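You operate a simulated robot arm through the tools that you are given. There is no shell and no other tool.

The job below is to be done with a simulated robot arm. You get a single attempt, and the scene is never put back.

Task
Level the disc tester and set counter and dial for the wear card's rubs, but don't start it.
Fine: its slide drives at 30 newton: cover shut, switch off; bubble between the LEVEL marks by the foot wheels, counter reset, white dial at the card's rubs.
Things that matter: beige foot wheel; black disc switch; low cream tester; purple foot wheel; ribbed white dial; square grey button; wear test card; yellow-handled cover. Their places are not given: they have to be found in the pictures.

It is judged by the outcome, as a careful person would: the job done as asked, and still so three seconds after it is handed in. It fails if anything else is knocked over, pushed out of place, dropped, spilled or broken. A push-on lid holds only when it is set on centred and level and pressed home; a screw cap is set on level and turned clockwise until tight.

Robot
A 6-joint arm with a three-finger gripper, fixed in place. Base frame: the origin is at the foot of the arm, x ahead of it, y to its left, z up; the work surface is at about z = 1070. Lengths are in mm, angles in degrees, forces in N, time in s.
Its first joint turns from -166.0 to 166.0 degrees. Payload 4.89 kg.
The TCP is the grasp point between the finger pads, 30 mm short of the fingertips. In the tool frame z runs along the fingers and y along their closing line. The gripper opens to 164 mm. The gripper's body begins 125 mm behind the TCP.
Orientation is that of the tool frame in the base frame, as a unit quaternion [x, y, z, w]. With the fingers straight down and closing along the base's y, the tool's x points along the base's -x, its y along +y and its z along -z.

Tools
- The arm moves only by the tool drive_tool. Its argument "rows" is a list of rows, each an object of numbers (a shift or turn left out is 0, a gripper value left out holds the last): "tx", "ty", "tz": the shift along the base's x, y, z in m; "rx", "ry", "rz": the turn, a rotation vector about the base's x, y, z in rad; "claw": the opening, from 0 (shut) to 1 (fully open). In form: [{"tx": .., "ty": .., "tz": .., "rx": .., "ry": .., "rz": .., "claw": ..}, ...]. A call has 1 to 20 rows; each row is the pose to reach, as a shift and turn from the pose commanded when the call began. Rows are played at 5 a second. More than 50 mm and 8.6 degrees between two rows, or a gripper value outside its range, and nothing of the call is played. Where a pose cannot be reached the arm comes as near as it can. A force on the tool above 40 N (or 10 N above the force at the start of the call, whichever is more), or a blocked arm, ends the call early, and 0.2 s more pass. Each finger travels about 108 mm/s and halts on what it meets, pressing with about 45 N; the grip force reading is that of the motor and also rises with nothing between the fingers. The clock runs only during rows and for 0.2 s after the last one: add rows that repeat a pose to give the fingers time. It gives the time, the measured TCP pose, the force on the tool (base axes), the opening and the grip force at its end, in the units of the frame above (readings bear some noise), with the torque about the TCP (base axes, N m) and any sound that the robot's microphone picked up.
- Cameras (640 x 400 px; columns grow to the right, rows downward): "scene" is fixed at [220.3, 499.3, 1737.4]; the picture's right is [-0.79, -0.61, 0.00], its down [-0.23, 0.30, -0.92] and it looks along [0.56, -0.73, -0.38] (base axes); focal length 343 px, centre (320, 200). "wrist" rides on the gripper at [76, -2, -152] in the tool frame; the picture's right is [0.02, 1.00, 0.00], its down [-0.88, 0.02, -0.47] and it looks along [-0.47, 0.01, 0.88] (tool axes); focal length 247 px, centre (320, 200).
- grab_frame(camera): a new picture of that camera. The clock stands still meanwhile.
- move_column(by): slides the trunk up (or, below 0, down) by that many mm; the arm rides with it, the base frame stays. It gives what a move gives, with no picture.
- locate(camera, pixels): for up to 12 pixels [column, row] of the newest picture of that camera ("zoom" is the newest enlarged one), the place [x, y, z] in the base frame of the surface seen there, good to about 2 mm. The clock stands still meanwhile.
- close_up(camera, box): a new picture of the part [left, top, right, bottom] of that camera's present view, enlarged. The clock stands still meanwhile.
- job_done(): hands the job in; it is judged then, once.

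Leave the gripper open and the arm clear of the work at the hand-in unless told otherwise.

The tools are called after "Call:" as a command line: name --argument value ..., lists and objects as JSON in quotes. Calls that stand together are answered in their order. drive_tool: Moves the arm, as the interface text tells. Its arguments: {"type":"object","properties":{"rows":{"type":"array","items":{"type":"object","properties":{"tx":{"type":"number"},"ty":{"type":"number"},"tz":{"type":"number"},"rx":{"type":"number"},"ry":{"type":"number"},"rz":{"type":"number"},"claw":{"type":"number"}}}}},"required":["rows"]} The other tools are called the same way: move_column (by) slides the trunk up or down; grab_frame (camera) takes a picture; locate (camera, pixels) gives the place of the surface under pixels of a picture; close_up (camera, box) takes an enlarged picture of a part of a camera's view; job_done () hands the job in.

At the start:

```text
time_s: 0.0
position: [680.8, -546.9, 1679.7]
ee_rot: [0.0, 1.0, 0.001, 0.0]
contact_force: [0.2, 0.2, -0.2]
wrist_torque: [0.04, 0.0, 0.02]
gripper_width: 164.1
gripper_force: 0.1
trunk travel left (down, up): [-325.0, 65.0]
```

scene: 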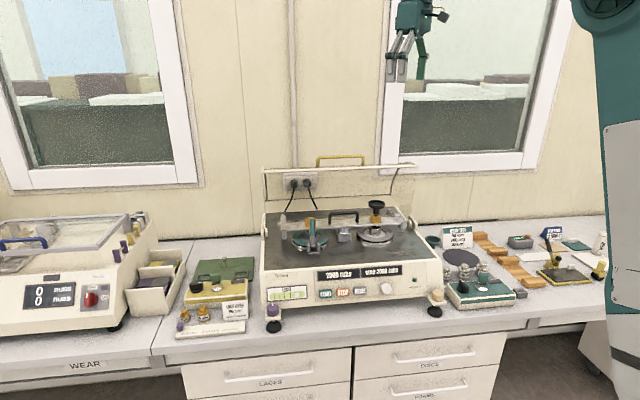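
wrist: 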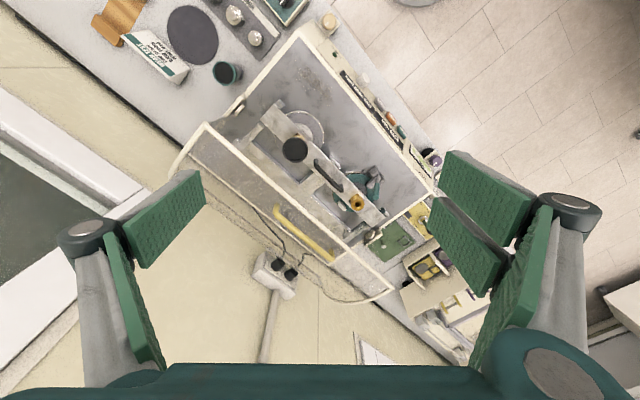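

I see the cream tester in the middle of the scene picture, with its cover raised (yellow handle near 340,160), and cards around it. I'll enlarge the main parts first.

Call:
close_up --camera "scene" --box '[250, 250, 460, 345]'

Call:
close_up --camera "scene" --box '[420, 210, 620, 310]'

Call:
close_up --camera "scene" --box '[160, 240, 270, 345]'

Call:
close_up --camera "scene" --box '[250, 145, 430, 260]'

Call:
close_up --camera "scene" --box '[0, 200, 160, 340]'

```text
3.05 times, centred on (355, 298) of scene
```

zoom: 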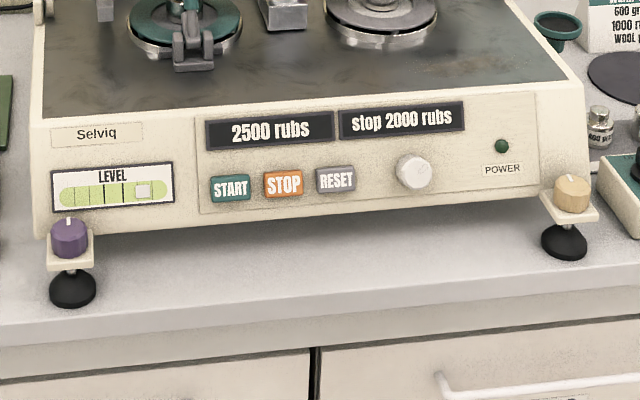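

```text
3.20 times, centred on (520, 260) of scene
```

zoom: 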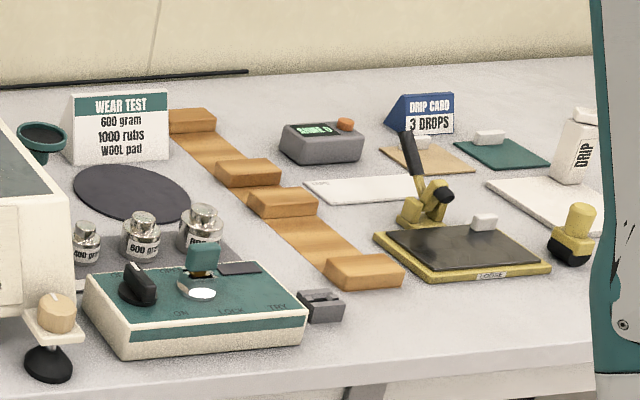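

```text
3.81 times, centred on (215, 292) of scene
```

zoom: 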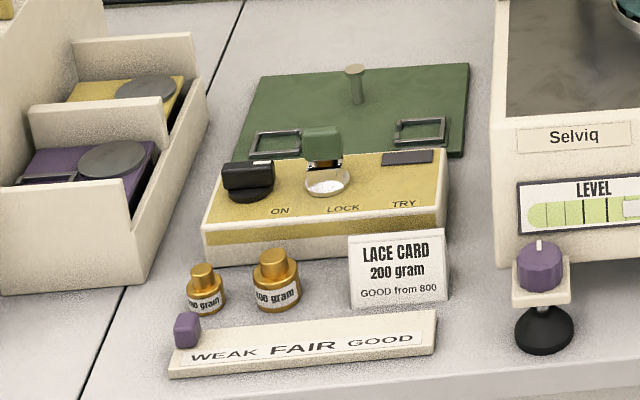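

```text
3.48 times, centred on (340, 202) of scene
```

zoom: 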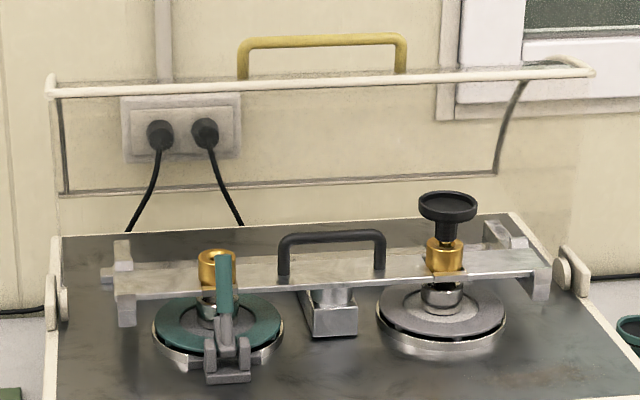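

```text
2.86 times, centred on (80, 270) of scene
```

zoom: 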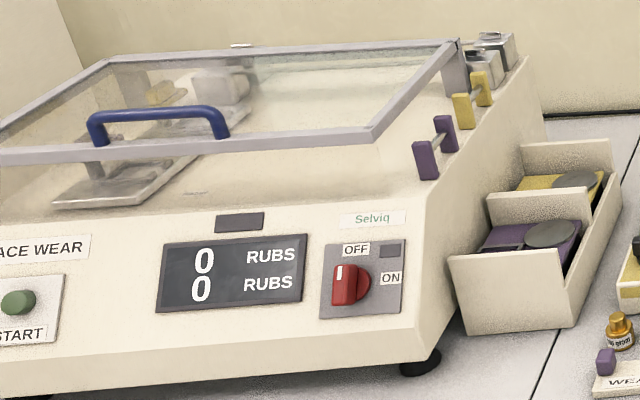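

The wear card reads 600 gram, 1000 rubs. The counter shows 2500 and the stop shows 2000. The bubble sits right of the LEVEL marks. Next I'll get the geometry by locating the main features.

Call:
close_up --camera "scene" --box '[250, 250, 460, 345]'

Call:
locate --camera "zoom" --pixels '[[68, 222], [68, 238], [572, 178], [572, 195], [413, 172], [337, 180], [230, 188], [283, 184], [502, 146], [72, 285], [565, 240], [105, 200]]'

Call:
locate --camera "scene" --pixels '[[340, 157], [320, 160], [362, 157], [266, 170], [414, 164], [376, 203], [376, 206], [263, 240], [424, 232], [300, 183], [263, 200], [405, 211]]'

```text
3.05 times, centred on (355, 298) of scene
```

zoom: 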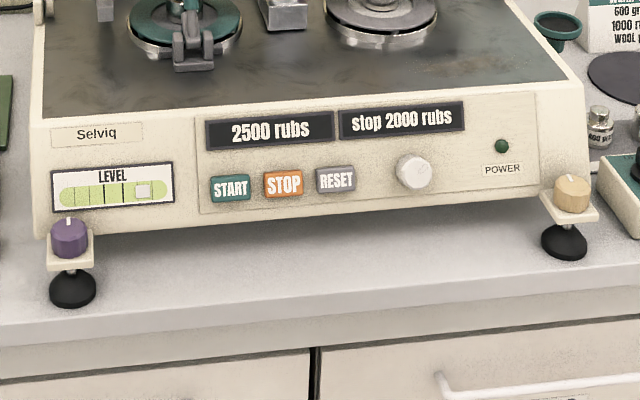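

```text
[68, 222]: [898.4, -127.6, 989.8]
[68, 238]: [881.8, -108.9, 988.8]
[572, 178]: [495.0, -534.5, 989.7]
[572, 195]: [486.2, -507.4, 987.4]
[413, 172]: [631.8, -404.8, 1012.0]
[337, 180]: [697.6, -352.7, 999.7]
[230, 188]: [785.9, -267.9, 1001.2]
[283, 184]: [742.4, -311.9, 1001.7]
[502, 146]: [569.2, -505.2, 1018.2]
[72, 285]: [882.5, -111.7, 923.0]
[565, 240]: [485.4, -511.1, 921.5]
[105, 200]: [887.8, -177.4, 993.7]
```

```text
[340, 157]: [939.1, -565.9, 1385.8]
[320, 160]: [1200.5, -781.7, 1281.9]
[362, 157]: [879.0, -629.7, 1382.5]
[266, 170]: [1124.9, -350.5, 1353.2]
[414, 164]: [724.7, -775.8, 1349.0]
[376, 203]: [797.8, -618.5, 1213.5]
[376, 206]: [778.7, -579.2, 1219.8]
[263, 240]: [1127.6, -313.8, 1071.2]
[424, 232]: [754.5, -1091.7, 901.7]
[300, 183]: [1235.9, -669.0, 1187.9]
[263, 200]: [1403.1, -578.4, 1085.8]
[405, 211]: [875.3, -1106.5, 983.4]
```

The bench here is near z≈912. The front of the tester runs from about (900,-125) to (490,-520). I still have to find the black switch, so I'll enlarge the wrist view.

Call:
close_up --camera "wrist" --box '[200, 0, 460, 165]'

Call:
close_up --camera "wrist" --box '[180, 120, 460, 310]'

Call:
close_up --camera "scene" --box '[340, 180, 440, 245]'

Call:
close_up --camera "scene" --box '[255, 180, 360, 260]'

```text
2.42 times, centred on (330, 82) of wrist
```

zoom: 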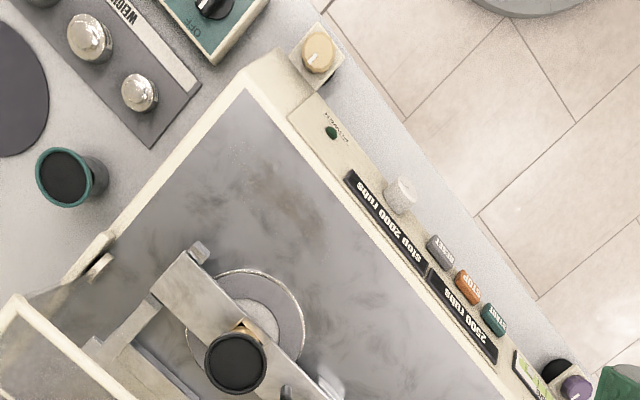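

```text
2.11 times, centred on (320, 215) of wrist
```

zoom: 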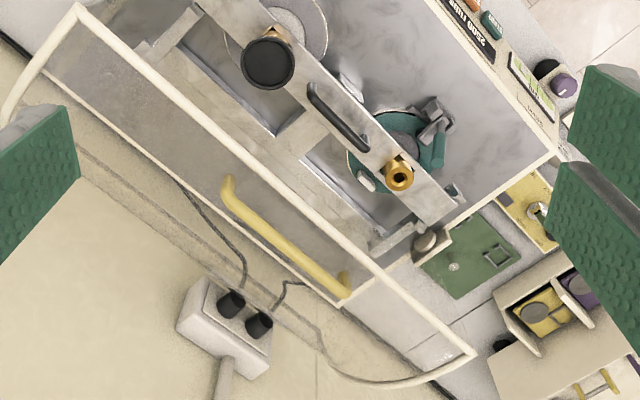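

```text
6.15 times, centred on (390, 212) of scene
```

zoom: 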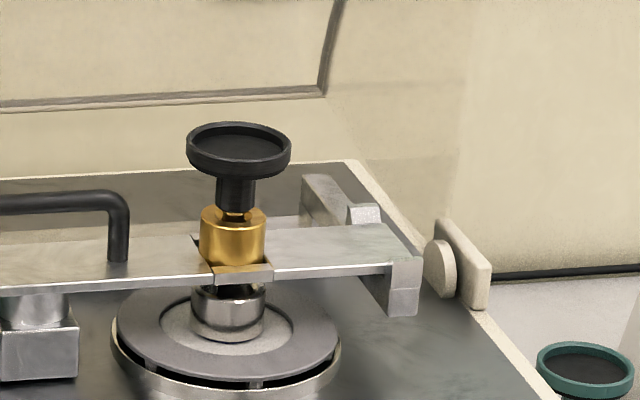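

```text
5.00 times, centred on (308, 220) of scene
```

zoom: 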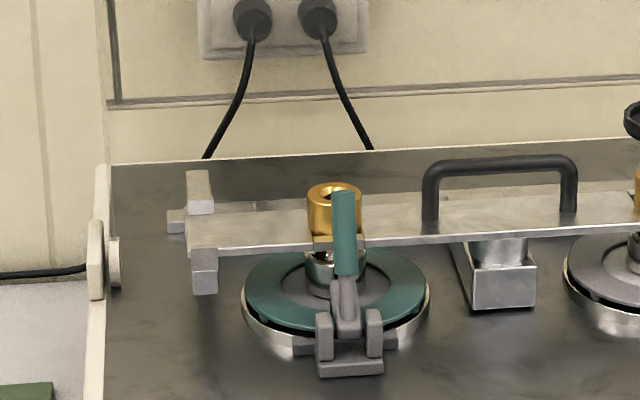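

The box with a green top to the right carries a black knob and the words OFF / ON, so it may be the tester's switch. I'll look closer at that box and at the yellow one.

Call:
close_up --camera "scene" --box '[438, 250, 538, 315]'

Call:
locate --camera "zoom" --pixels '[[110, 150], [150, 170], [230, 130], [230, 190], [60, 180], [350, 250], [300, 50], [130, 110]]'

Call:
close_up --camera "wrist" --box '[200, 0, 330, 80]'

Call:
close_up --camera "scene" --box '[185, 265, 255, 310]'

```text
6.15 times, centred on (488, 282) of scene
```

zoom: 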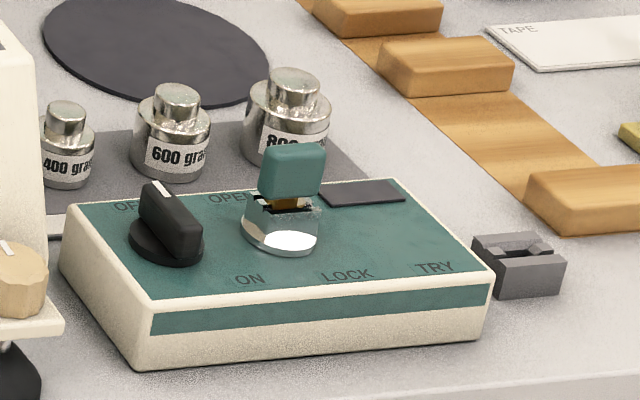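

```text
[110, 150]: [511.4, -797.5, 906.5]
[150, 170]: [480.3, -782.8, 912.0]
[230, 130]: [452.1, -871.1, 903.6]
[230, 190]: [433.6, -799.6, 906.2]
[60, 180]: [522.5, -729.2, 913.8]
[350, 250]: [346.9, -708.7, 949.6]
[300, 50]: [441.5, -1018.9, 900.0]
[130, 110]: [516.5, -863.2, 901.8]
```

```text
4.92 times, centred on (265, 40) of wrist
```

zoom: 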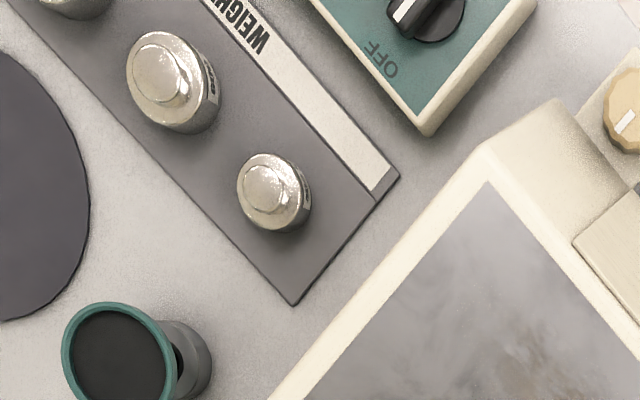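

```text
8.89 times, centred on (220, 288) of scene
```

zoom: 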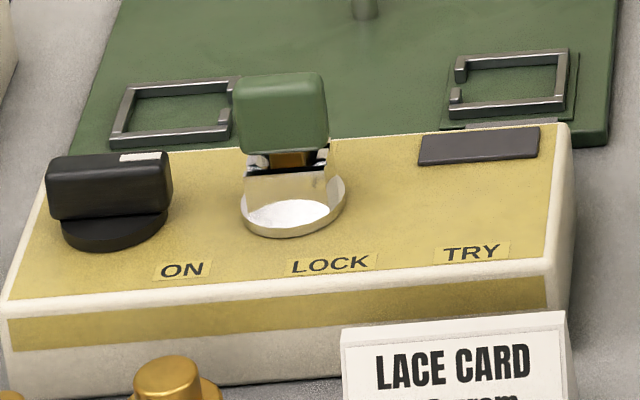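

The green-topped box has OFF and ON marks and a black knob. I'll bring the wrist camera above it for a clear view.

Call:
drive_tool --rows '[{"tx": -0.04, "ty": -0.015}, {"tx": -0.08, "ty": -0.03}, {"tx": -0.12, "ty": -0.05}, {"tx": -0.16, "ty": -0.07, "tz": -0.02}, {"tx": -0.19, "ty": -0.09, "tz": -0.05}, {"tx": -0.22, "ty": -0.11, "tz": -0.08}, {"tx": -0.25, "ty": -0.12, "tz": -0.11}, {"tx": -0.28, "ty": -0.13, "tz": -0.14}, {"tx": -0.31, "ty": -0.14, "tz": -0.17}, {"tx": -0.34, "ty": -0.15, "tz": -0.2}, {"tx": -0.37, "ty": -0.16, "tz": -0.23}, {"tx": -0.4, "ty": -0.17, "tz": -0.26}, {"tx": -0.4, "ty": -0.19, "tz": -0.3}, {"tx": -0.4, "ty": -0.19, "tz": -0.34}]'

Call:
grab_frame --camera "wrist"

Call:
grab_frame --camera "scene"

```text
time_s: 3.0
position: [281.5, -739.0, 1338.1]
ee_rot: [-0.001, 1.0, 0.0, 0.0]
contact_force: [0.0, 0.0, -0.8]
wrist_torque: [0.09, 0.02, 0.02]
gripper_width: 163.8
gripper_force: 0.1
trunk travel left (down, up): [-325.0, 65.0]
```

```text
taken
```

wrist: 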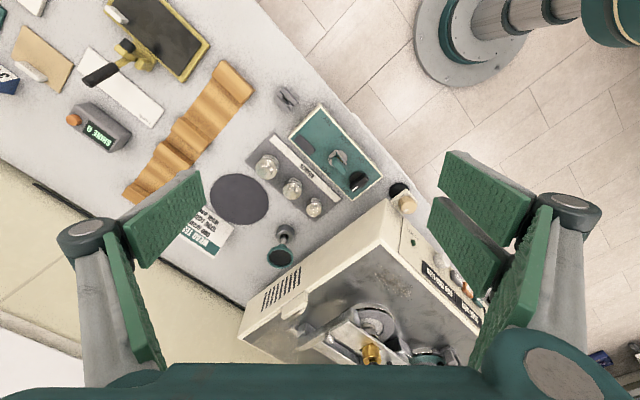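

```text
taken
```

scene: 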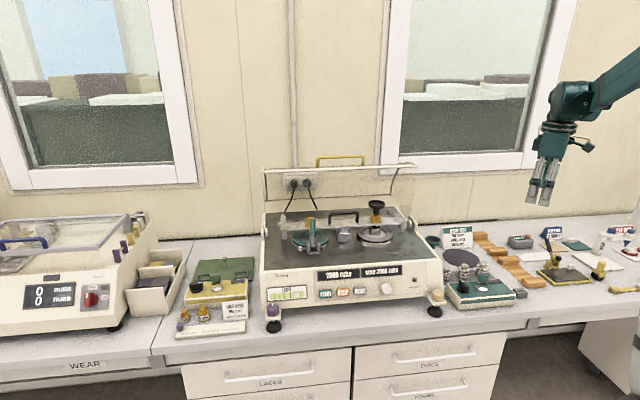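

The switch box is now in view near (340,155). I'll enlarge it.

Call:
close_up --camera "wrist" --box '[270, 90, 430, 220]'

Call:
locate --camera "wrist" --pixels '[[338, 158], [320, 140], [400, 193], [405, 205], [406, 240], [283, 245], [296, 278]]'

Call:
close_up --camera "wrist" --box '[230, 190, 500, 370]'

```text
3.08 times, centred on (350, 155) of wrist
```

zoom: 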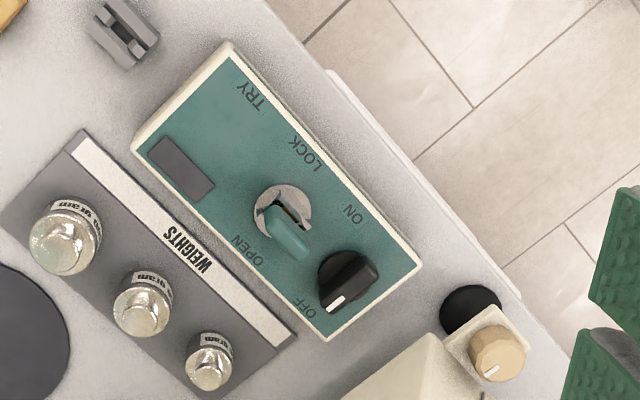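

```text
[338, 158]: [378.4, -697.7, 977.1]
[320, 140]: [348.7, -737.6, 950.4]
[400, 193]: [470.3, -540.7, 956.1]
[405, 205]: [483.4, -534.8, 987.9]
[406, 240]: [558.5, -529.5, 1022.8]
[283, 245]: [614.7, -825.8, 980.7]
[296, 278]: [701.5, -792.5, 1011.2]
```

```text
2.22 times, centred on (365, 280) of wrist
```

zoom: 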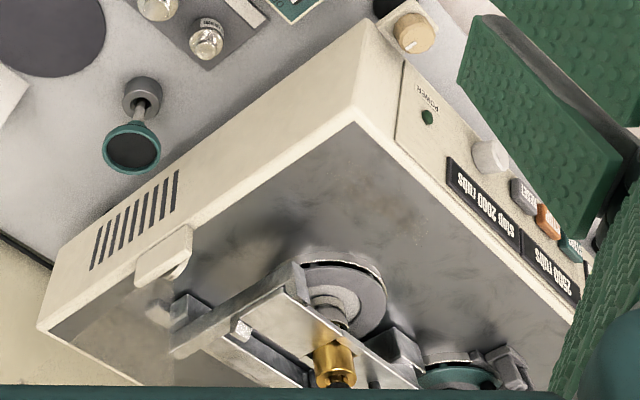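

The black switch's white mark points to OFF, and the POWER lamp is dark. The switch is therefore already off and I'll leave it alone. Next I'll measure the cover's shape.

Call:
close_up --camera "scene" --box '[250, 145, 430, 260]'

Call:
locate --camera "zoom" --pixels '[[52, 92], [585, 70], [65, 150], [280, 187], [66, 192], [495, 174], [505, 140], [245, 60], [400, 55], [322, 41], [50, 300], [570, 275]]'

Call:
locate --camera "zoom" --pixels '[[62, 298], [560, 270], [62, 110], [445, 195], [445, 210], [300, 80], [420, 76], [300, 240], [375, 240], [500, 240], [120, 250], [520, 340]]'

```text
3.48 times, centred on (340, 202) of scene
```

zoom: 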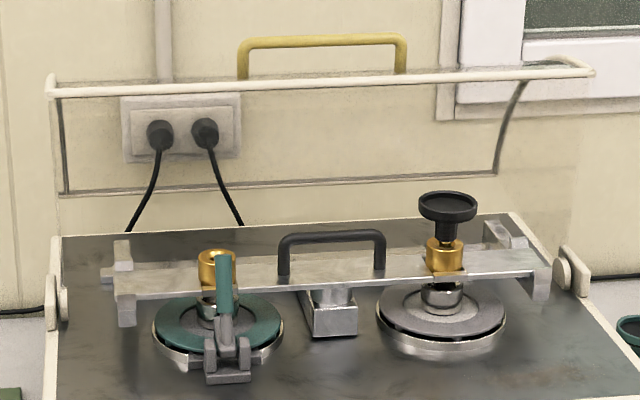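

```text
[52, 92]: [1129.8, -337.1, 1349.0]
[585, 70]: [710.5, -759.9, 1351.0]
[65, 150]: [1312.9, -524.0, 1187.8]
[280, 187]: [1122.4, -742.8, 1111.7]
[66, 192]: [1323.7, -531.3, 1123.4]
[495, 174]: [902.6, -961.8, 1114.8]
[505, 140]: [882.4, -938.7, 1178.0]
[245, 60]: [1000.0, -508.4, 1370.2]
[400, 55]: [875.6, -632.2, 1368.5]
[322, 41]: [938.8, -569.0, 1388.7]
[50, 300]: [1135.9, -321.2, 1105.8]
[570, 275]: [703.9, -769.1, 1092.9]
```

```text
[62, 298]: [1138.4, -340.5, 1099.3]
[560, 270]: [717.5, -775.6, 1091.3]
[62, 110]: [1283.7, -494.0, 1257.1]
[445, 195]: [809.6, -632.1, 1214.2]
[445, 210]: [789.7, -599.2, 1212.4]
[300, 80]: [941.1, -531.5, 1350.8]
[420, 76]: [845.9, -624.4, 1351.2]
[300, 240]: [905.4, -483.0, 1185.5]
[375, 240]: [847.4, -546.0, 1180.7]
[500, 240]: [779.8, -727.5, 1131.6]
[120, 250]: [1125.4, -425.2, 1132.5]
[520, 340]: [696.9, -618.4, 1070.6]
```

The cover is a quarter cylinder about hinges near (1138,-340,1099) and (717,-775,1091). Its yellow handle stands up at about (939,-569,1388). I plan to straddle the handle with the fingers and swing it forward along the arc. First I'll move to the front of it, high up, and turn the tool 46° about the vertical.

Call:
drive_tool --rows '[{"tz": 0.04}, {"tx": 0.02, "ty": 0.02, "tz": 0.07, "rz": 0.07}, {"tx": 0.05, "ty": 0.045, "tz": 0.1, "rz": 0.15}, {"tx": 0.08, "ty": 0.075, "tz": 0.12, "rz": 0.23}, {"tx": 0.11, "ty": 0.105, "tz": 0.14, "rz": 0.31}, {"tx": 0.14, "ty": 0.135, "tz": 0.16, "rz": 0.39}, {"tx": 0.17, "ty": 0.165, "tz": 0.175, "rz": 0.47}, {"tx": 0.2, "ty": 0.195, "tz": 0.19, "rz": 0.55}, {"tx": 0.23, "ty": 0.22, "tz": 0.205, "rz": 0.63}, {"tx": 0.26, "ty": 0.245, "tz": 0.22, "rz": 0.71}, {"tx": 0.29, "ty": 0.27, "tz": 0.222, "rz": 0.78}, {"tx": 0.32, "ty": 0.29, "tz": 0.222, "rz": 0.8023}]'

Call:
grab_frame --camera "scene"

```text
time_s: 5.6
position: [600.5, -445.6, 1562.0]
ee_rot: [-0.391, 0.92, 0.0, 0.001]
contact_force: [-0.3, 0.4, 0.4]
wrist_torque: [-0.05, -0.08, 0.02]
gripper_width: 163.7
gripper_force: 0.1
trunk travel left (down, up): [-325.0, 65.0]
```

```text
taken
```

scene: 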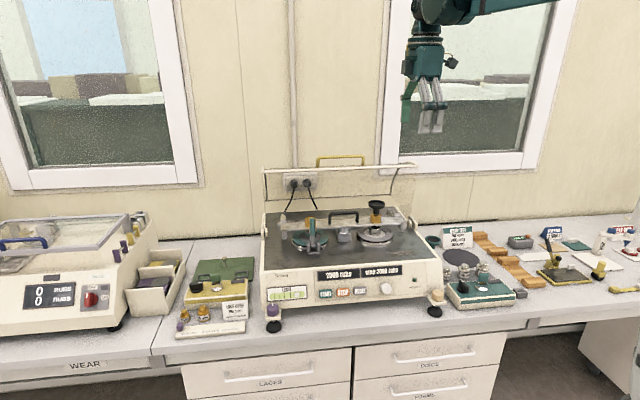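

The tool is yawed as intended. Now I'll tilt it 45° outward, move to the pre-approach pose in front of and above the handle, and close the fingers part way.

Call:
drive_tool --rows '[{"rx": -0.09, "ry": -0.0931, "claw": 0.37}, {"tx": 0.03, "ty": -0.012, "tz": -0.012, "rx": -0.18, "ry": -0.186}, {"tx": 0.07, "ty": -0.027, "tz": -0.025, "rx": -0.27, "ry": -0.279}, {"tx": 0.11, "ty": -0.043, "tz": -0.04, "rx": -0.36, "ry": -0.372}, {"tx": 0.15, "ty": -0.06, "tz": -0.055, "rx": -0.45, "ry": -0.4655}, {"tx": 0.18, "ty": -0.07, "tz": -0.065, "rx": -0.5458, "ry": -0.5646}, {"tx": 0.22, "ty": -0.085, "tz": -0.08, "rx": -0.5458, "ry": -0.5646}, {"tx": 0.25, "ty": -0.098, "tz": -0.093, "rx": -0.5458, "ry": -0.5646}]'

Call:
grab_frame --camera "wrist"

Call:
grab_frame --camera "scene"

```text
time_s: 7.4
position: [849.3, -546.5, 1467.2]
ee_rot: [-0.361, 0.851, -0.351, 0.15]
contact_force: [-0.3, 0.4, -0.4]
wrist_torque: [0.03, 0.01, -0.03]
gripper_width: 60.5
gripper_force: 0.0
trunk travel left (down, up): [-325.0, 65.0]
```

```text
taken
```

wrist: 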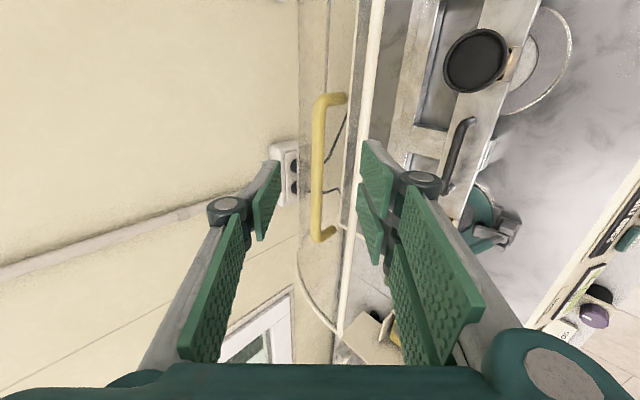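

```text
taken
```

scene: 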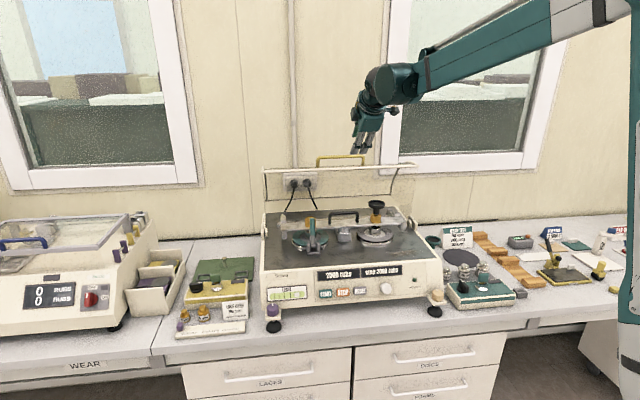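

The handle appears between the fingers in the wrist picture, around (318,165). I'll measure it precisely from here.

Call:
locate --camera "wrist" --pixels '[[318, 130], [317, 165], [316, 200], [335, 98], [345, 98], [322, 110], [320, 232], [366, 60], [352, 200], [310, 165], [324, 165], [333, 228]]'

Call:
close_up --camera "wrist" --box '[220, 60, 460, 280]'

```text
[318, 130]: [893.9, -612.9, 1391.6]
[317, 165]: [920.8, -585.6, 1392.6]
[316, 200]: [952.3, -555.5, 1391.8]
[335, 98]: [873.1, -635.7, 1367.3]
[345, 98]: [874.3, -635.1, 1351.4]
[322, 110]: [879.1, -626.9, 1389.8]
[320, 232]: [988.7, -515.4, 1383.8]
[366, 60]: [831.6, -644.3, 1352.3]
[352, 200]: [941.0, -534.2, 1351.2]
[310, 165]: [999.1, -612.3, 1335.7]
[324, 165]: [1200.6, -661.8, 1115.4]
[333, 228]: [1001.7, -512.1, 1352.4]
```

```text
1.82 times, centred on (340, 170) of wrist
```

zoom: 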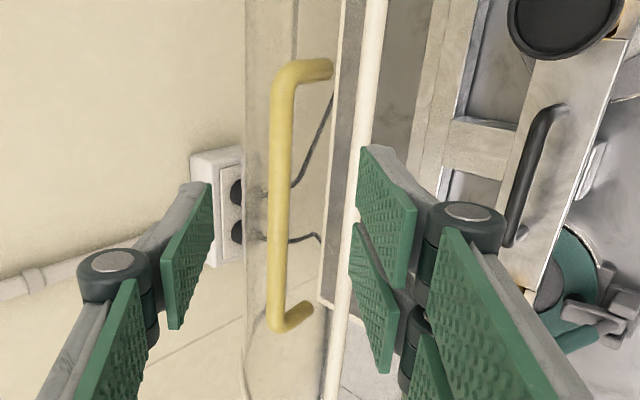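

The handle bar is at about n=-1070, z=1388, with a gap of about 33 mm under it. I'll narrow the fingers to about 30 mm and slide in at 45° so that one finger passes through the handle loop.

Call:
drive_tool --rows '[{"tx": 0.018, "ty": 0.013, "claw": 0.19}, {"tx": 0.018, "ty": 0.013, "claw": 0.19}, {"tx": 0.03, "ty": -0.001, "tz": -0.019}, {"tx": 0.04, "ty": -0.012, "tz": -0.036}, {"tx": 0.046, "ty": -0.019, "tz": -0.046}]'

Call:
close_up --camera "wrist" --box '[220, 60, 460, 280]'

Call:
close_up --camera "scene" --box '[290, 60, 430, 180]'

```text
time_s: 8.6
position: [897.3, -563.5, 1421.9]
ee_rot: [-0.362, 0.85, -0.352, 0.149]
contact_force: [1.0, -0.4, -0.6]
wrist_torque: [0.02, 0.02, 0.02]
gripper_width: 31.1
gripper_force: 0.0
trunk travel left (down, up): [-325.0, 65.0]
```

```text
1.82 times, centred on (340, 170) of wrist
```

zoom: 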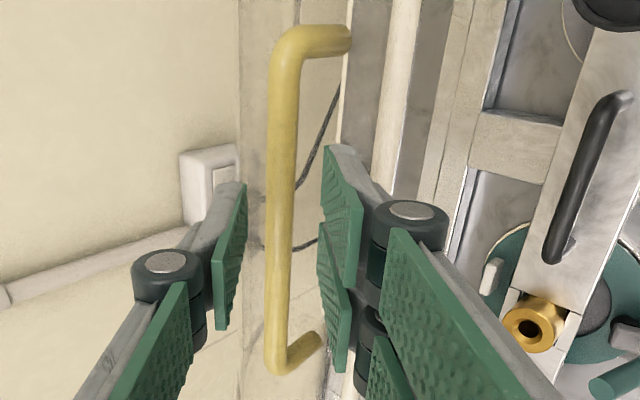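

```text
3.33 times, centred on (360, 120) of scene
```

zoom: 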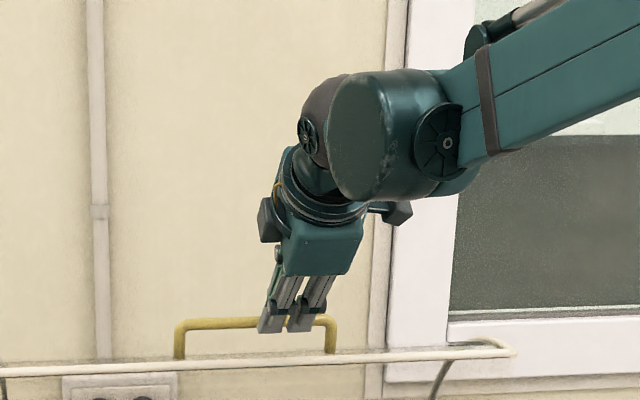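

The handle is centred between the fingers. I'll move in the remaining ~32 mm.

Call:
drive_tool --rows '[{"tx": 0.007, "ty": -0.009, "tz": -0.011}, {"tx": 0.014, "ty": -0.018, "tz": -0.0226}]'

Call:
close_up --camera "wrist" --box '[220, 60, 460, 280]'

Call:
close_up --camera "scene" --box '[300, 110, 400, 180]'

```text
time_s: 9.2
position: [910.4, -583.8, 1400.7]
ee_rot: [-0.361, 0.85, -0.352, 0.15]
contact_force: [-0.8, 0.1, 0.5]
wrist_torque: [0.01, 0.0, 0.02]
gripper_width: 31.3
gripper_force: 0.1
trunk travel left (down, up): [-325.0, 65.0]
```

```text
1.82 times, centred on (340, 170) of wrist
```

zoom: 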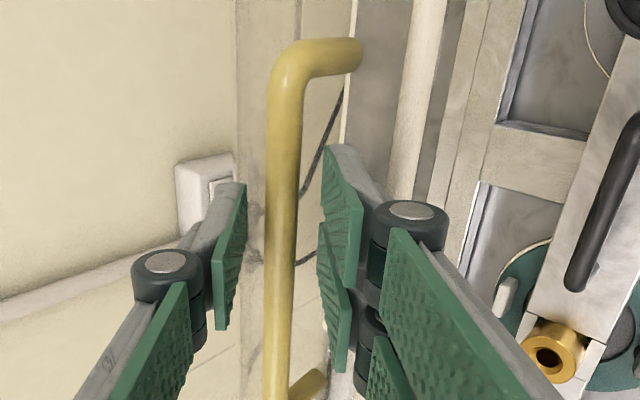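

```text
5.71 times, centred on (350, 145) of scene
```

zoom: 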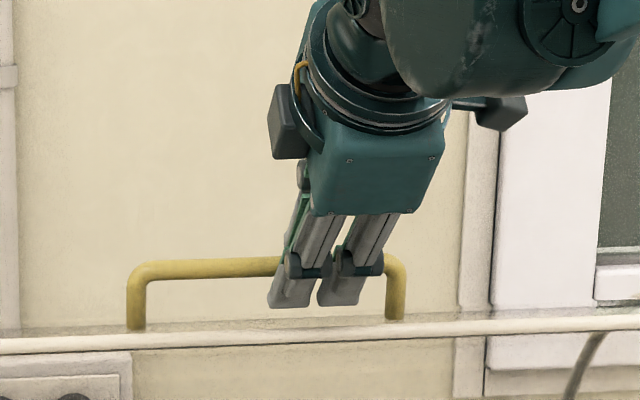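

One finger is behind the handle and one goes through the loop in front. I'll narrow the gap slightly and swing the first 15° of arc, watching the force.

Call:
drive_tool --rows '[{"claw": 0.14}, {"tx": -0.0093, "ty": 0.009, "tz": 0.0004}, {"tx": -0.0185, "ty": 0.0179, "tz": 0.0003}, {"tx": -0.0278, "ty": 0.0269, "tz": -0.0004}, {"tx": -0.037, "ty": 0.0358, "tz": -0.0016}, {"tx": -0.0462, "ty": 0.0446, "tz": -0.0034}, {"tx": -0.0553, "ty": 0.0534, "tz": -0.0058}]'

Call:
grab_frame --camera "scene"

Call:
close_up --camera "wrist" --box '[220, 60, 460, 280]'

```text
time_s: 10.8
position: [856.6, -527.1, 1397.4]
ee_rot: [-0.362, 0.85, -0.352, 0.149]
contact_force: [1.0, -0.4, 4.4]
wrist_torque: [-0.1, -0.14, -0.04]
gripper_width: 24.3
gripper_force: 1.1
trunk travel left (down, up): [-325.0, 65.0]
```

```text
taken
```

scene: 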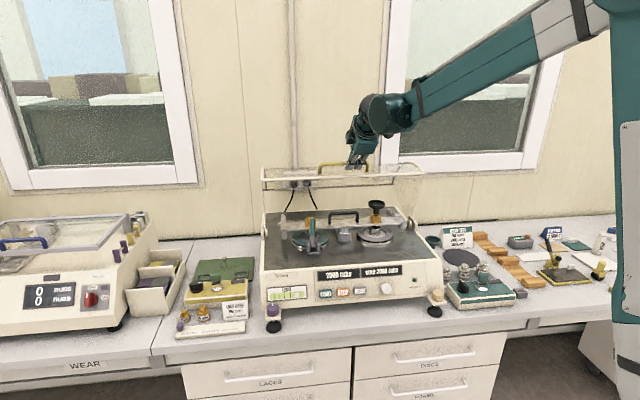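

```text
1.82 times, centred on (340, 170) of wrist
```

zoom: 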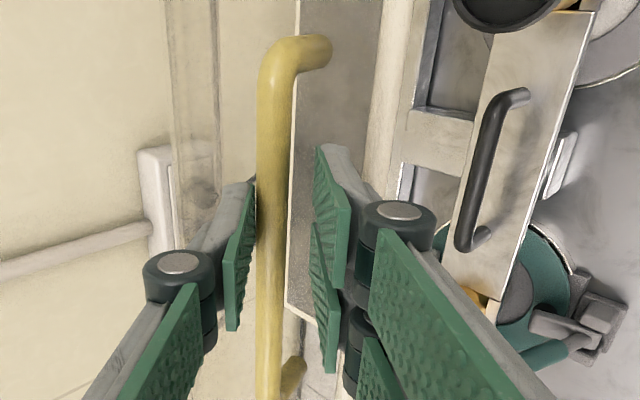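

The cover is following and the force is only about 4 N. I'll continue the arc to about 57°.

Call:
drive_tool --rows '[{"tx": -0.0115, "ty": 0.0111, "tz": -0.0038}, {"tx": -0.0239, "ty": 0.0231, "tz": -0.009}, {"tx": -0.0362, "ty": 0.035, "tz": -0.0153}, {"tx": -0.048, "ty": 0.0464, "tz": -0.0225}, {"tx": -0.0595, "ty": 0.0575, "tz": -0.0308}, {"tx": -0.0707, "ty": 0.0683, "tz": -0.04}, {"tx": -0.0815, "ty": 0.0787, "tz": -0.0502}, {"tx": -0.0917, "ty": 0.0886, "tz": -0.0612}, {"tx": -0.1015, "ty": 0.0981, "tz": -0.0731}, {"tx": -0.1107, "ty": 0.107, "tz": -0.0858}, {"tx": -0.1193, "ty": 0.1153, "tz": -0.0993}, {"tx": -0.1273, "ty": 0.1231, "tz": -0.1135}, {"tx": -0.1347, "ty": 0.1302, "tz": -0.1283}]'

Call:
grab_frame --camera "scene"

Call:
close_up --camera "wrist" --box '[220, 60, 460, 280]'

Call:
locate --camera "zoom" --pixels '[[270, 120], [270, 90], [300, 60], [395, 60]]'

```text
time_s: 13.6
position: [721.4, -398.5, 1265.5]
ee_rot: [-0.362, 0.85, -0.352, 0.15]
contact_force: [-0.9, 1.3, -1.8]
wrist_torque: [0.03, 0.01, -0.02]
gripper_width: 24.1
gripper_force: 1.3
trunk travel left (down, up): [-325.0, 65.0]
```

```text
taken
```

scene: 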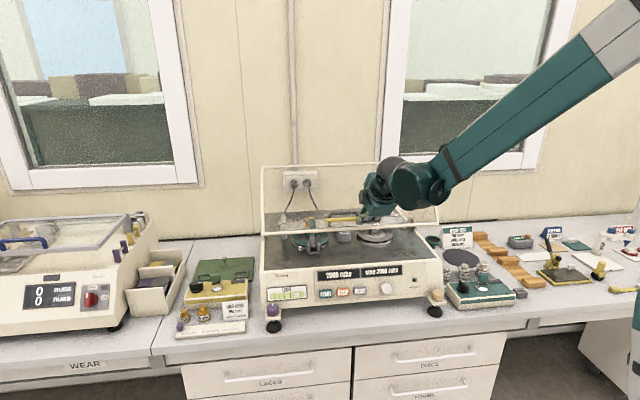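

```text
1.82 times, centred on (340, 170) of wrist
```

zoom: 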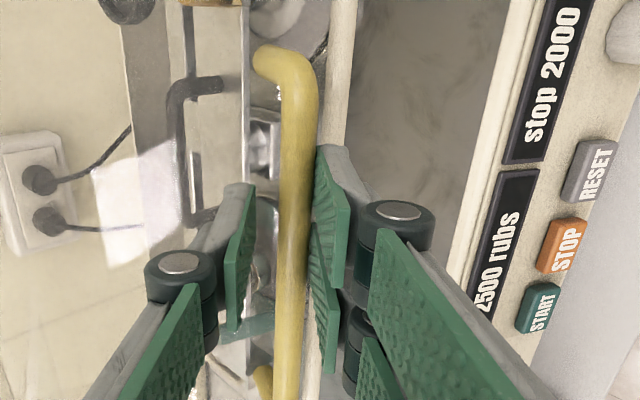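

```text
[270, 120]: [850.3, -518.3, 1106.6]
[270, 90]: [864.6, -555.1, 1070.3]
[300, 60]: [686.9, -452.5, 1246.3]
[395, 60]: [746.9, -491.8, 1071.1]
```

Gravity has taken over and the handle now rests on the front finger, which is controlling it. I'll lower on along the arc to about 81°.

Call:
drive_tool --rows '[{"tx": -0.0068, "ty": 0.0065, "tz": -0.0154}, {"tx": -0.0128, "ty": 0.0124, "tz": -0.0314}, {"tx": -0.0181, "ty": 0.0175, "tz": -0.0478}, {"tx": -0.0227, "ty": 0.022, "tz": -0.0647}, {"tx": -0.0265, "ty": 0.0256, "tz": -0.082}, {"tx": -0.0296, "ty": 0.0286, "tz": -0.0995}, {"tx": -0.0316, "ty": 0.0306, "tz": -0.1147}]'

Call:
close_up --camera "scene" --box '[240, 150, 460, 320]'

Call:
close_up --camera "wrist" --box '[220, 60, 460, 280]'

Call:
locate --camera "zoom" --pixels '[[290, 120], [295, 90], [300, 60], [340, 60], [315, 20]]'

```text
time_s: 15.2
position: [689.0, -367.4, 1149.9]
ee_rot: [-0.361, 0.851, -0.352, 0.15]
contact_force: [-0.6, 0.3, -3.8]
wrist_torque: [0.14, -0.04, -0.01]
gripper_width: 24.1
gripper_force: 1.2
trunk travel left (down, up): [-325.0, 65.0]
```

```text
2.35 times, centred on (350, 235) of scene
```

zoom: 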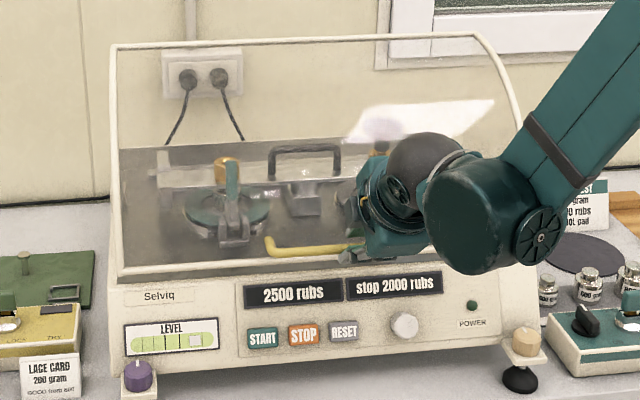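

```text
1.82 times, centred on (340, 170) of wrist
```

zoom: 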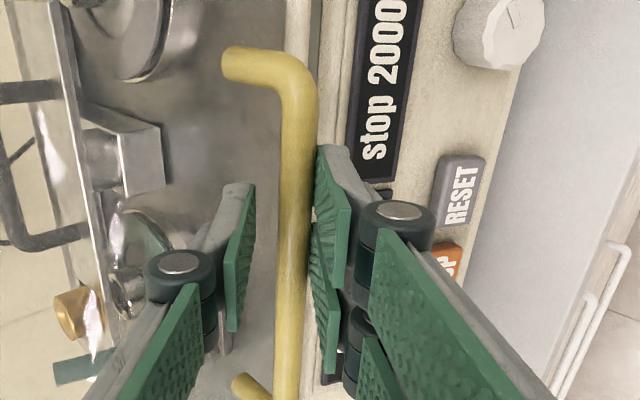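

```text
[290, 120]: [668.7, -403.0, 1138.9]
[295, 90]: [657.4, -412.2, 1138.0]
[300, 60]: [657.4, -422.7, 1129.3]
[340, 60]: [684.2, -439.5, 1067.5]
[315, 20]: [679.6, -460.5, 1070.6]
```

The cover is nearly down, with the handle centre at z≈1133. I'll lower the last bit in small steps.

Call:
drive_tool --rows '[{"tx": -0.0008, "ty": 0.0008, "tz": -0.008}, {"tx": -0.0014, "ty": 0.0014, "tz": -0.0153}, {"tx": -0.0018, "ty": 0.0017, "tz": -0.0205}, {"tx": -0.0021, "ty": 0.002, "tz": -0.0256}, {"tx": -0.0021, "ty": 0.002, "tz": -0.0256}]'

Call:
close_up --camera "scene" --box '[240, 190, 400, 310]'

Call:
close_up --camera "wrist" --box '[220, 60, 460, 280]'

Call:
locate --camera "zoom" --pixels '[[290, 120], [295, 90], [300, 60], [330, 60], [315, 20]]'

```text
time_s: 16.4
position: [687.4, -367.4, 1124.3]
ee_rot: [-0.36, 0.851, -0.352, 0.149]
contact_force: [3.0, -2.3, 0.9]
wrist_torque: [-0.01, 0.03, -0.03]
gripper_width: 24.0
gripper_force: 0.9
trunk travel left (down, up): [-325.0, 65.0]
```

```text
3.33 times, centred on (320, 250) of scene
```

zoom: 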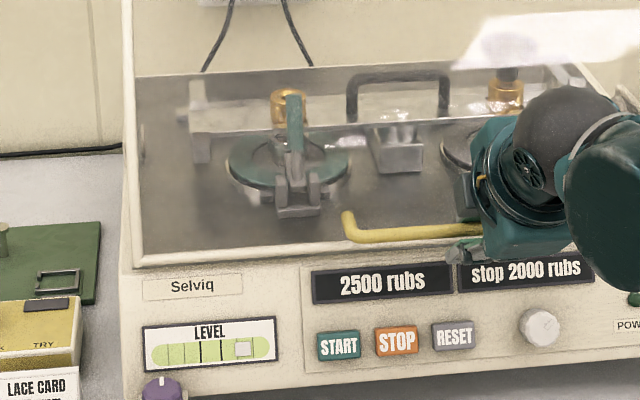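

```text
1.82 times, centred on (340, 170) of wrist
```

zoom: 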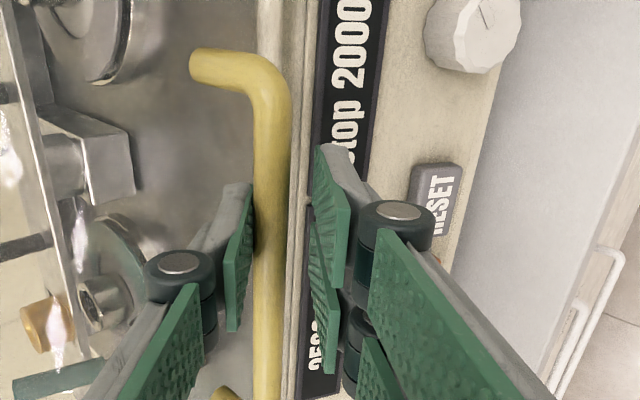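

```text
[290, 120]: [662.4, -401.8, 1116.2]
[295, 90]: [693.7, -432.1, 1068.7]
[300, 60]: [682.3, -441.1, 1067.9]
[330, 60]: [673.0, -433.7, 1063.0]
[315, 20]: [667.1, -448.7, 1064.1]
```

The handle has moved off the front finger and onto the rear one, so the cover seems to be resting on its seat. I'll press down lightly to confirm it is home.

Call:
drive_tool --rows '[{"tz": -0.003}, {"tz": -0.006}, {"tz": -0.006}]'

Call:
close_up --camera "wrist" --box '[220, 60, 460, 280]'

Call:
locate --camera "zoom" --pixels '[[260, 90], [265, 120], [275, 110], [258, 130]]'

```text
time_s: 17.2
position: [687.3, -366.7, 1119.3]
ee_rot: [-0.36, 0.85, -0.353, 0.149]
contact_force: [3.9, -7.9, 18.1]
wrist_torque: [-0.01, -0.39, -0.15]
gripper_width: 30.5
gripper_force: 9.0
trunk travel left (down, up): [-325.0, 65.0]
```

```text
1.82 times, centred on (340, 170) of wrist
```

zoom: 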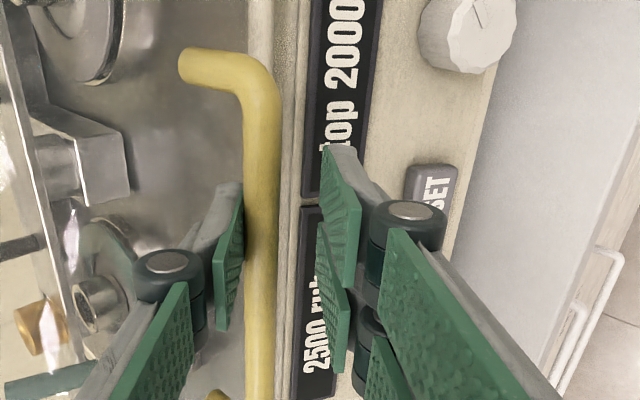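

```text
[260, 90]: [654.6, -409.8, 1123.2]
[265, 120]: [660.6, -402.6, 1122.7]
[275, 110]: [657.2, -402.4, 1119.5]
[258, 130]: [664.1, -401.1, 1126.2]
```

A firm stop: 18 N with no movement of the handle, so the cover is down. I'll withdraw the fingers along their own axis and look.

Call:
drive_tool --rows '[{"tz": 0.006, "claw": 0.2}, {"tz": 0.006, "claw": 0.22}, {"tx": -0.0102, "ty": 0.0098, "tz": 0.0201}, {"tx": -0.0203, "ty": 0.0196, "tz": 0.0343}, {"tx": -0.0356, "ty": 0.0344, "tz": 0.0555}, {"tx": -0.0559, "ty": 0.054, "tz": 0.0838}, {"tx": -0.0762, "ty": 0.0737, "tz": 0.1121}]'

Call:
grab_frame --camera "wrist"

Call:
close_up --camera "scene" --box '[240, 150, 460, 320]'

Call:
locate --camera "zoom" --pixels '[[118, 272], [120, 278], [230, 265], [230, 271], [510, 262], [112, 46], [480, 34], [200, 40], [265, 245], [117, 265], [360, 240]]'

```text
time_s: 18.8
position: [610.1, -292.0, 1228.8]
ee_rot: [-0.361, 0.85, -0.352, 0.15]
contact_force: [0.9, -0.4, 0.1]
wrist_torque: [0.07, 0.07, -0.03]
gripper_width: 36.2
gripper_force: 0.0
trunk travel left (down, up): [-325.0, 65.0]
```

```text
taken
```

wrist: 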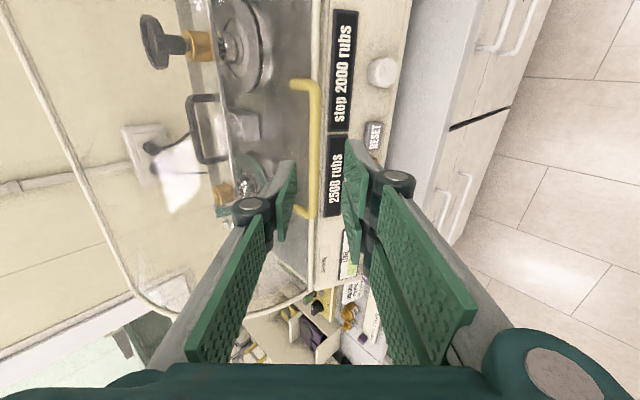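

```text
2.35 times, centred on (350, 235) of scene
```

zoom: 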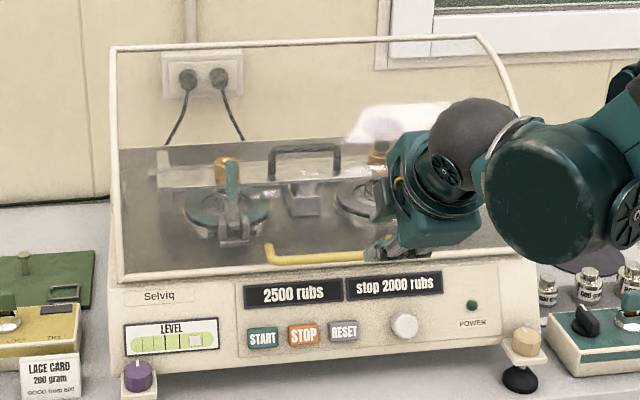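

```text
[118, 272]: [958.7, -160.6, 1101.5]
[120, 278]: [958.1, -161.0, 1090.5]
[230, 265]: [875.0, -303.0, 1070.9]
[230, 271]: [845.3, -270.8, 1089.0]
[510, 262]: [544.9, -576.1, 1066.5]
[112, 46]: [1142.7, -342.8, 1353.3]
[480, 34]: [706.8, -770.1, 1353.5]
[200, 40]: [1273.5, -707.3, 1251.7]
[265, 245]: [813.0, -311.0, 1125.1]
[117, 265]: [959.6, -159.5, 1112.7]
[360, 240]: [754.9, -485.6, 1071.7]
```

The cover's front bar now lies at hinge height (z≈1090) all along. Next is levelling. The bubble is to the right of the marks, so the right side stands high. I'll straighten the tool and move to view the purple wheel.

Call:
drive_tool --rows '[{"rx": 0.09, "ry": 0.0931, "tz": 0.01, "tx": -0.005, "ty": 0.005}, {"rx": 0.18, "ry": 0.1862, "tz": 0.02, "tx": -0.01, "ty": 0.01}, {"rx": 0.27, "ry": 0.279, "tz": 0.03, "tx": -0.02, "ty": 0.02}, {"rx": 0.36, "ry": 0.372, "tz": 0.04, "tx": -0.03, "ty": 0.03}, {"rx": 0.45, "ry": 0.4655, "tz": 0.05, "tx": -0.03, "ty": 0.03}, {"rx": 0.5458, "ry": 0.5646, "tz": 0.05, "tx": -0.03, "ty": 0.03}]'

Call:
drive_tool --rows '[{"tx": 0.02, "ty": 0.03, "rz": -0.13}, {"tx": 0.04, "ty": 0.06, "rz": -0.26}, {"tx": 0.07, "ty": 0.09, "rz": -0.39}, {"tx": 0.1, "ty": 0.115, "rz": -0.52}, {"tx": 0.13, "ty": 0.14, "rz": -0.65}, {"tx": 0.155, "ty": 0.165, "tz": -0.01, "rz": -0.78}, {"tx": 0.18, "ty": 0.19, "tz": -0.02, "rz": -0.91}, {"tx": 0.205, "ty": 0.21, "tz": -0.03, "rz": -1.04}, {"tx": 0.225, "ty": 0.21, "tz": -0.05, "rz": -1.17}, {"tx": 0.24, "ty": 0.21, "tz": -0.07, "rz": -1.3}, {"tx": 0.24, "ty": 0.21, "tz": -0.1, "rz": -1.43}, {"tx": 0.24, "ty": 0.21, "tz": -0.13, "rz": -1.5708}]'

Call:
grab_frame --camera "wrist"

Call:
grab_frame --camera "scene"

```text
time_s: 20.2
position: [578.2, -263.4, 1283.0]
ee_rot: [-0.391, 0.921, 0.001, 0.0]
contact_force: [-1.9, 0.5, 0.8]
wrist_torque: [-0.09, -0.13, -0.01]
gripper_width: 36.0
gripper_force: 0.0
trunk travel left (down, up): [-325.0, 65.0]
```

```text
time_s: 22.8
position: [822.6, -53.6, 1150.8]
ee_rot: [0.376, 0.927, 0.001, 0.0]
contact_force: [-0.3, -0.8, -0.2]
wrist_torque: [0.02, -0.14, 0.01]
gripper_width: 36.4
gripper_force: 0.1
trunk travel left (down, up): [-325.0, 65.0]
```

```text
taken
```

wrist: 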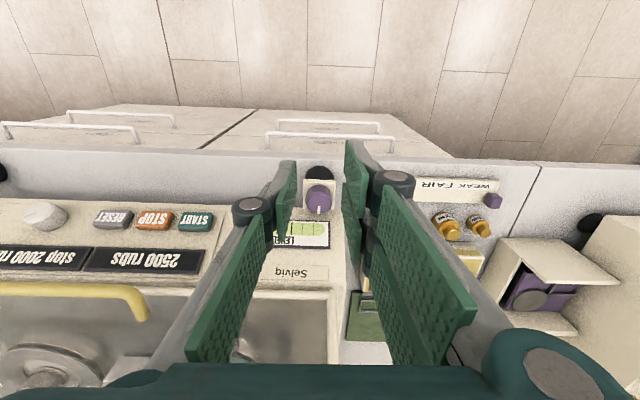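

```text
taken
```

scene: 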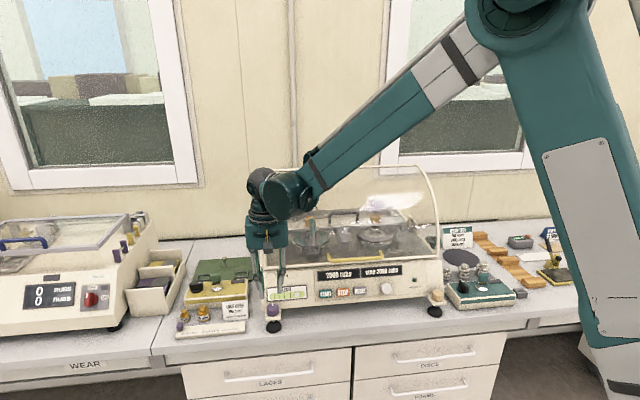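

The purple wheel is visible at (320,197) between the fingers. I'll measure it, and also look at the cover's right bar and the panel.

Call:
close_up --camera "wrist" --box '[260, 150, 380, 260]'

Call:
locate --camera "zoom" --pixels '[[320, 160], [320, 200], [280, 165], [360, 165], [320, 130], [310, 105], [260, 110], [250, 140], [320, 275], [320, 340], [200, 255], [150, 300]]'

Call:
close_up --camera "scene" --box '[240, 220, 460, 330]'

Call:
locate --camera "zoom" --pixels '[[570, 100], [200, 135], [450, 112], [530, 105], [120, 148], [560, 125]]'

```text
3.64 times, centred on (320, 205) of wrist
```

zoom: 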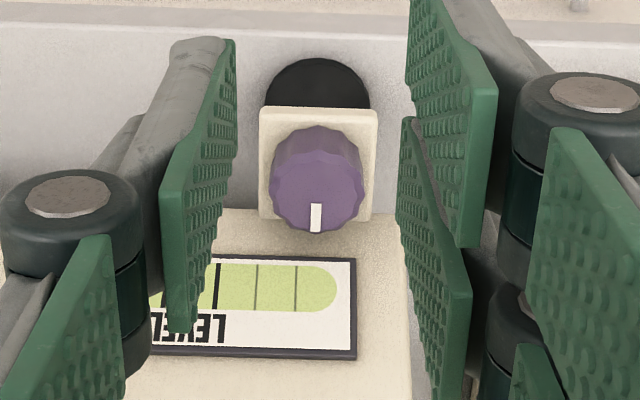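

```text
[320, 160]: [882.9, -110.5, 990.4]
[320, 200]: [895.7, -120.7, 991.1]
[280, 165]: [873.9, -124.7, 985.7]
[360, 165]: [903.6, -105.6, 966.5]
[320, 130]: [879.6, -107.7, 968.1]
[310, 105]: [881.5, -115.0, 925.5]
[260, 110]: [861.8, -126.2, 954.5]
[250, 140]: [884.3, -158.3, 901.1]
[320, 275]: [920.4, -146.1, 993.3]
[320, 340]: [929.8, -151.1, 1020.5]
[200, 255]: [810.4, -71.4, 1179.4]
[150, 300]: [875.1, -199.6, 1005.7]
```

```text
2.91 times, centred on (350, 275) of scene
```

zoom: 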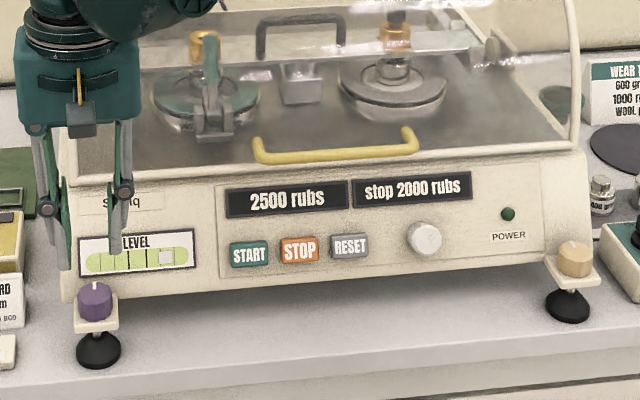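

```text
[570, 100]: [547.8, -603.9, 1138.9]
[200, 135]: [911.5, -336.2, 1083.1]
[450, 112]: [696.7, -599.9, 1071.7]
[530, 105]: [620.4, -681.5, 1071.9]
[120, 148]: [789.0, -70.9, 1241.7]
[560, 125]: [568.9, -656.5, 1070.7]
```

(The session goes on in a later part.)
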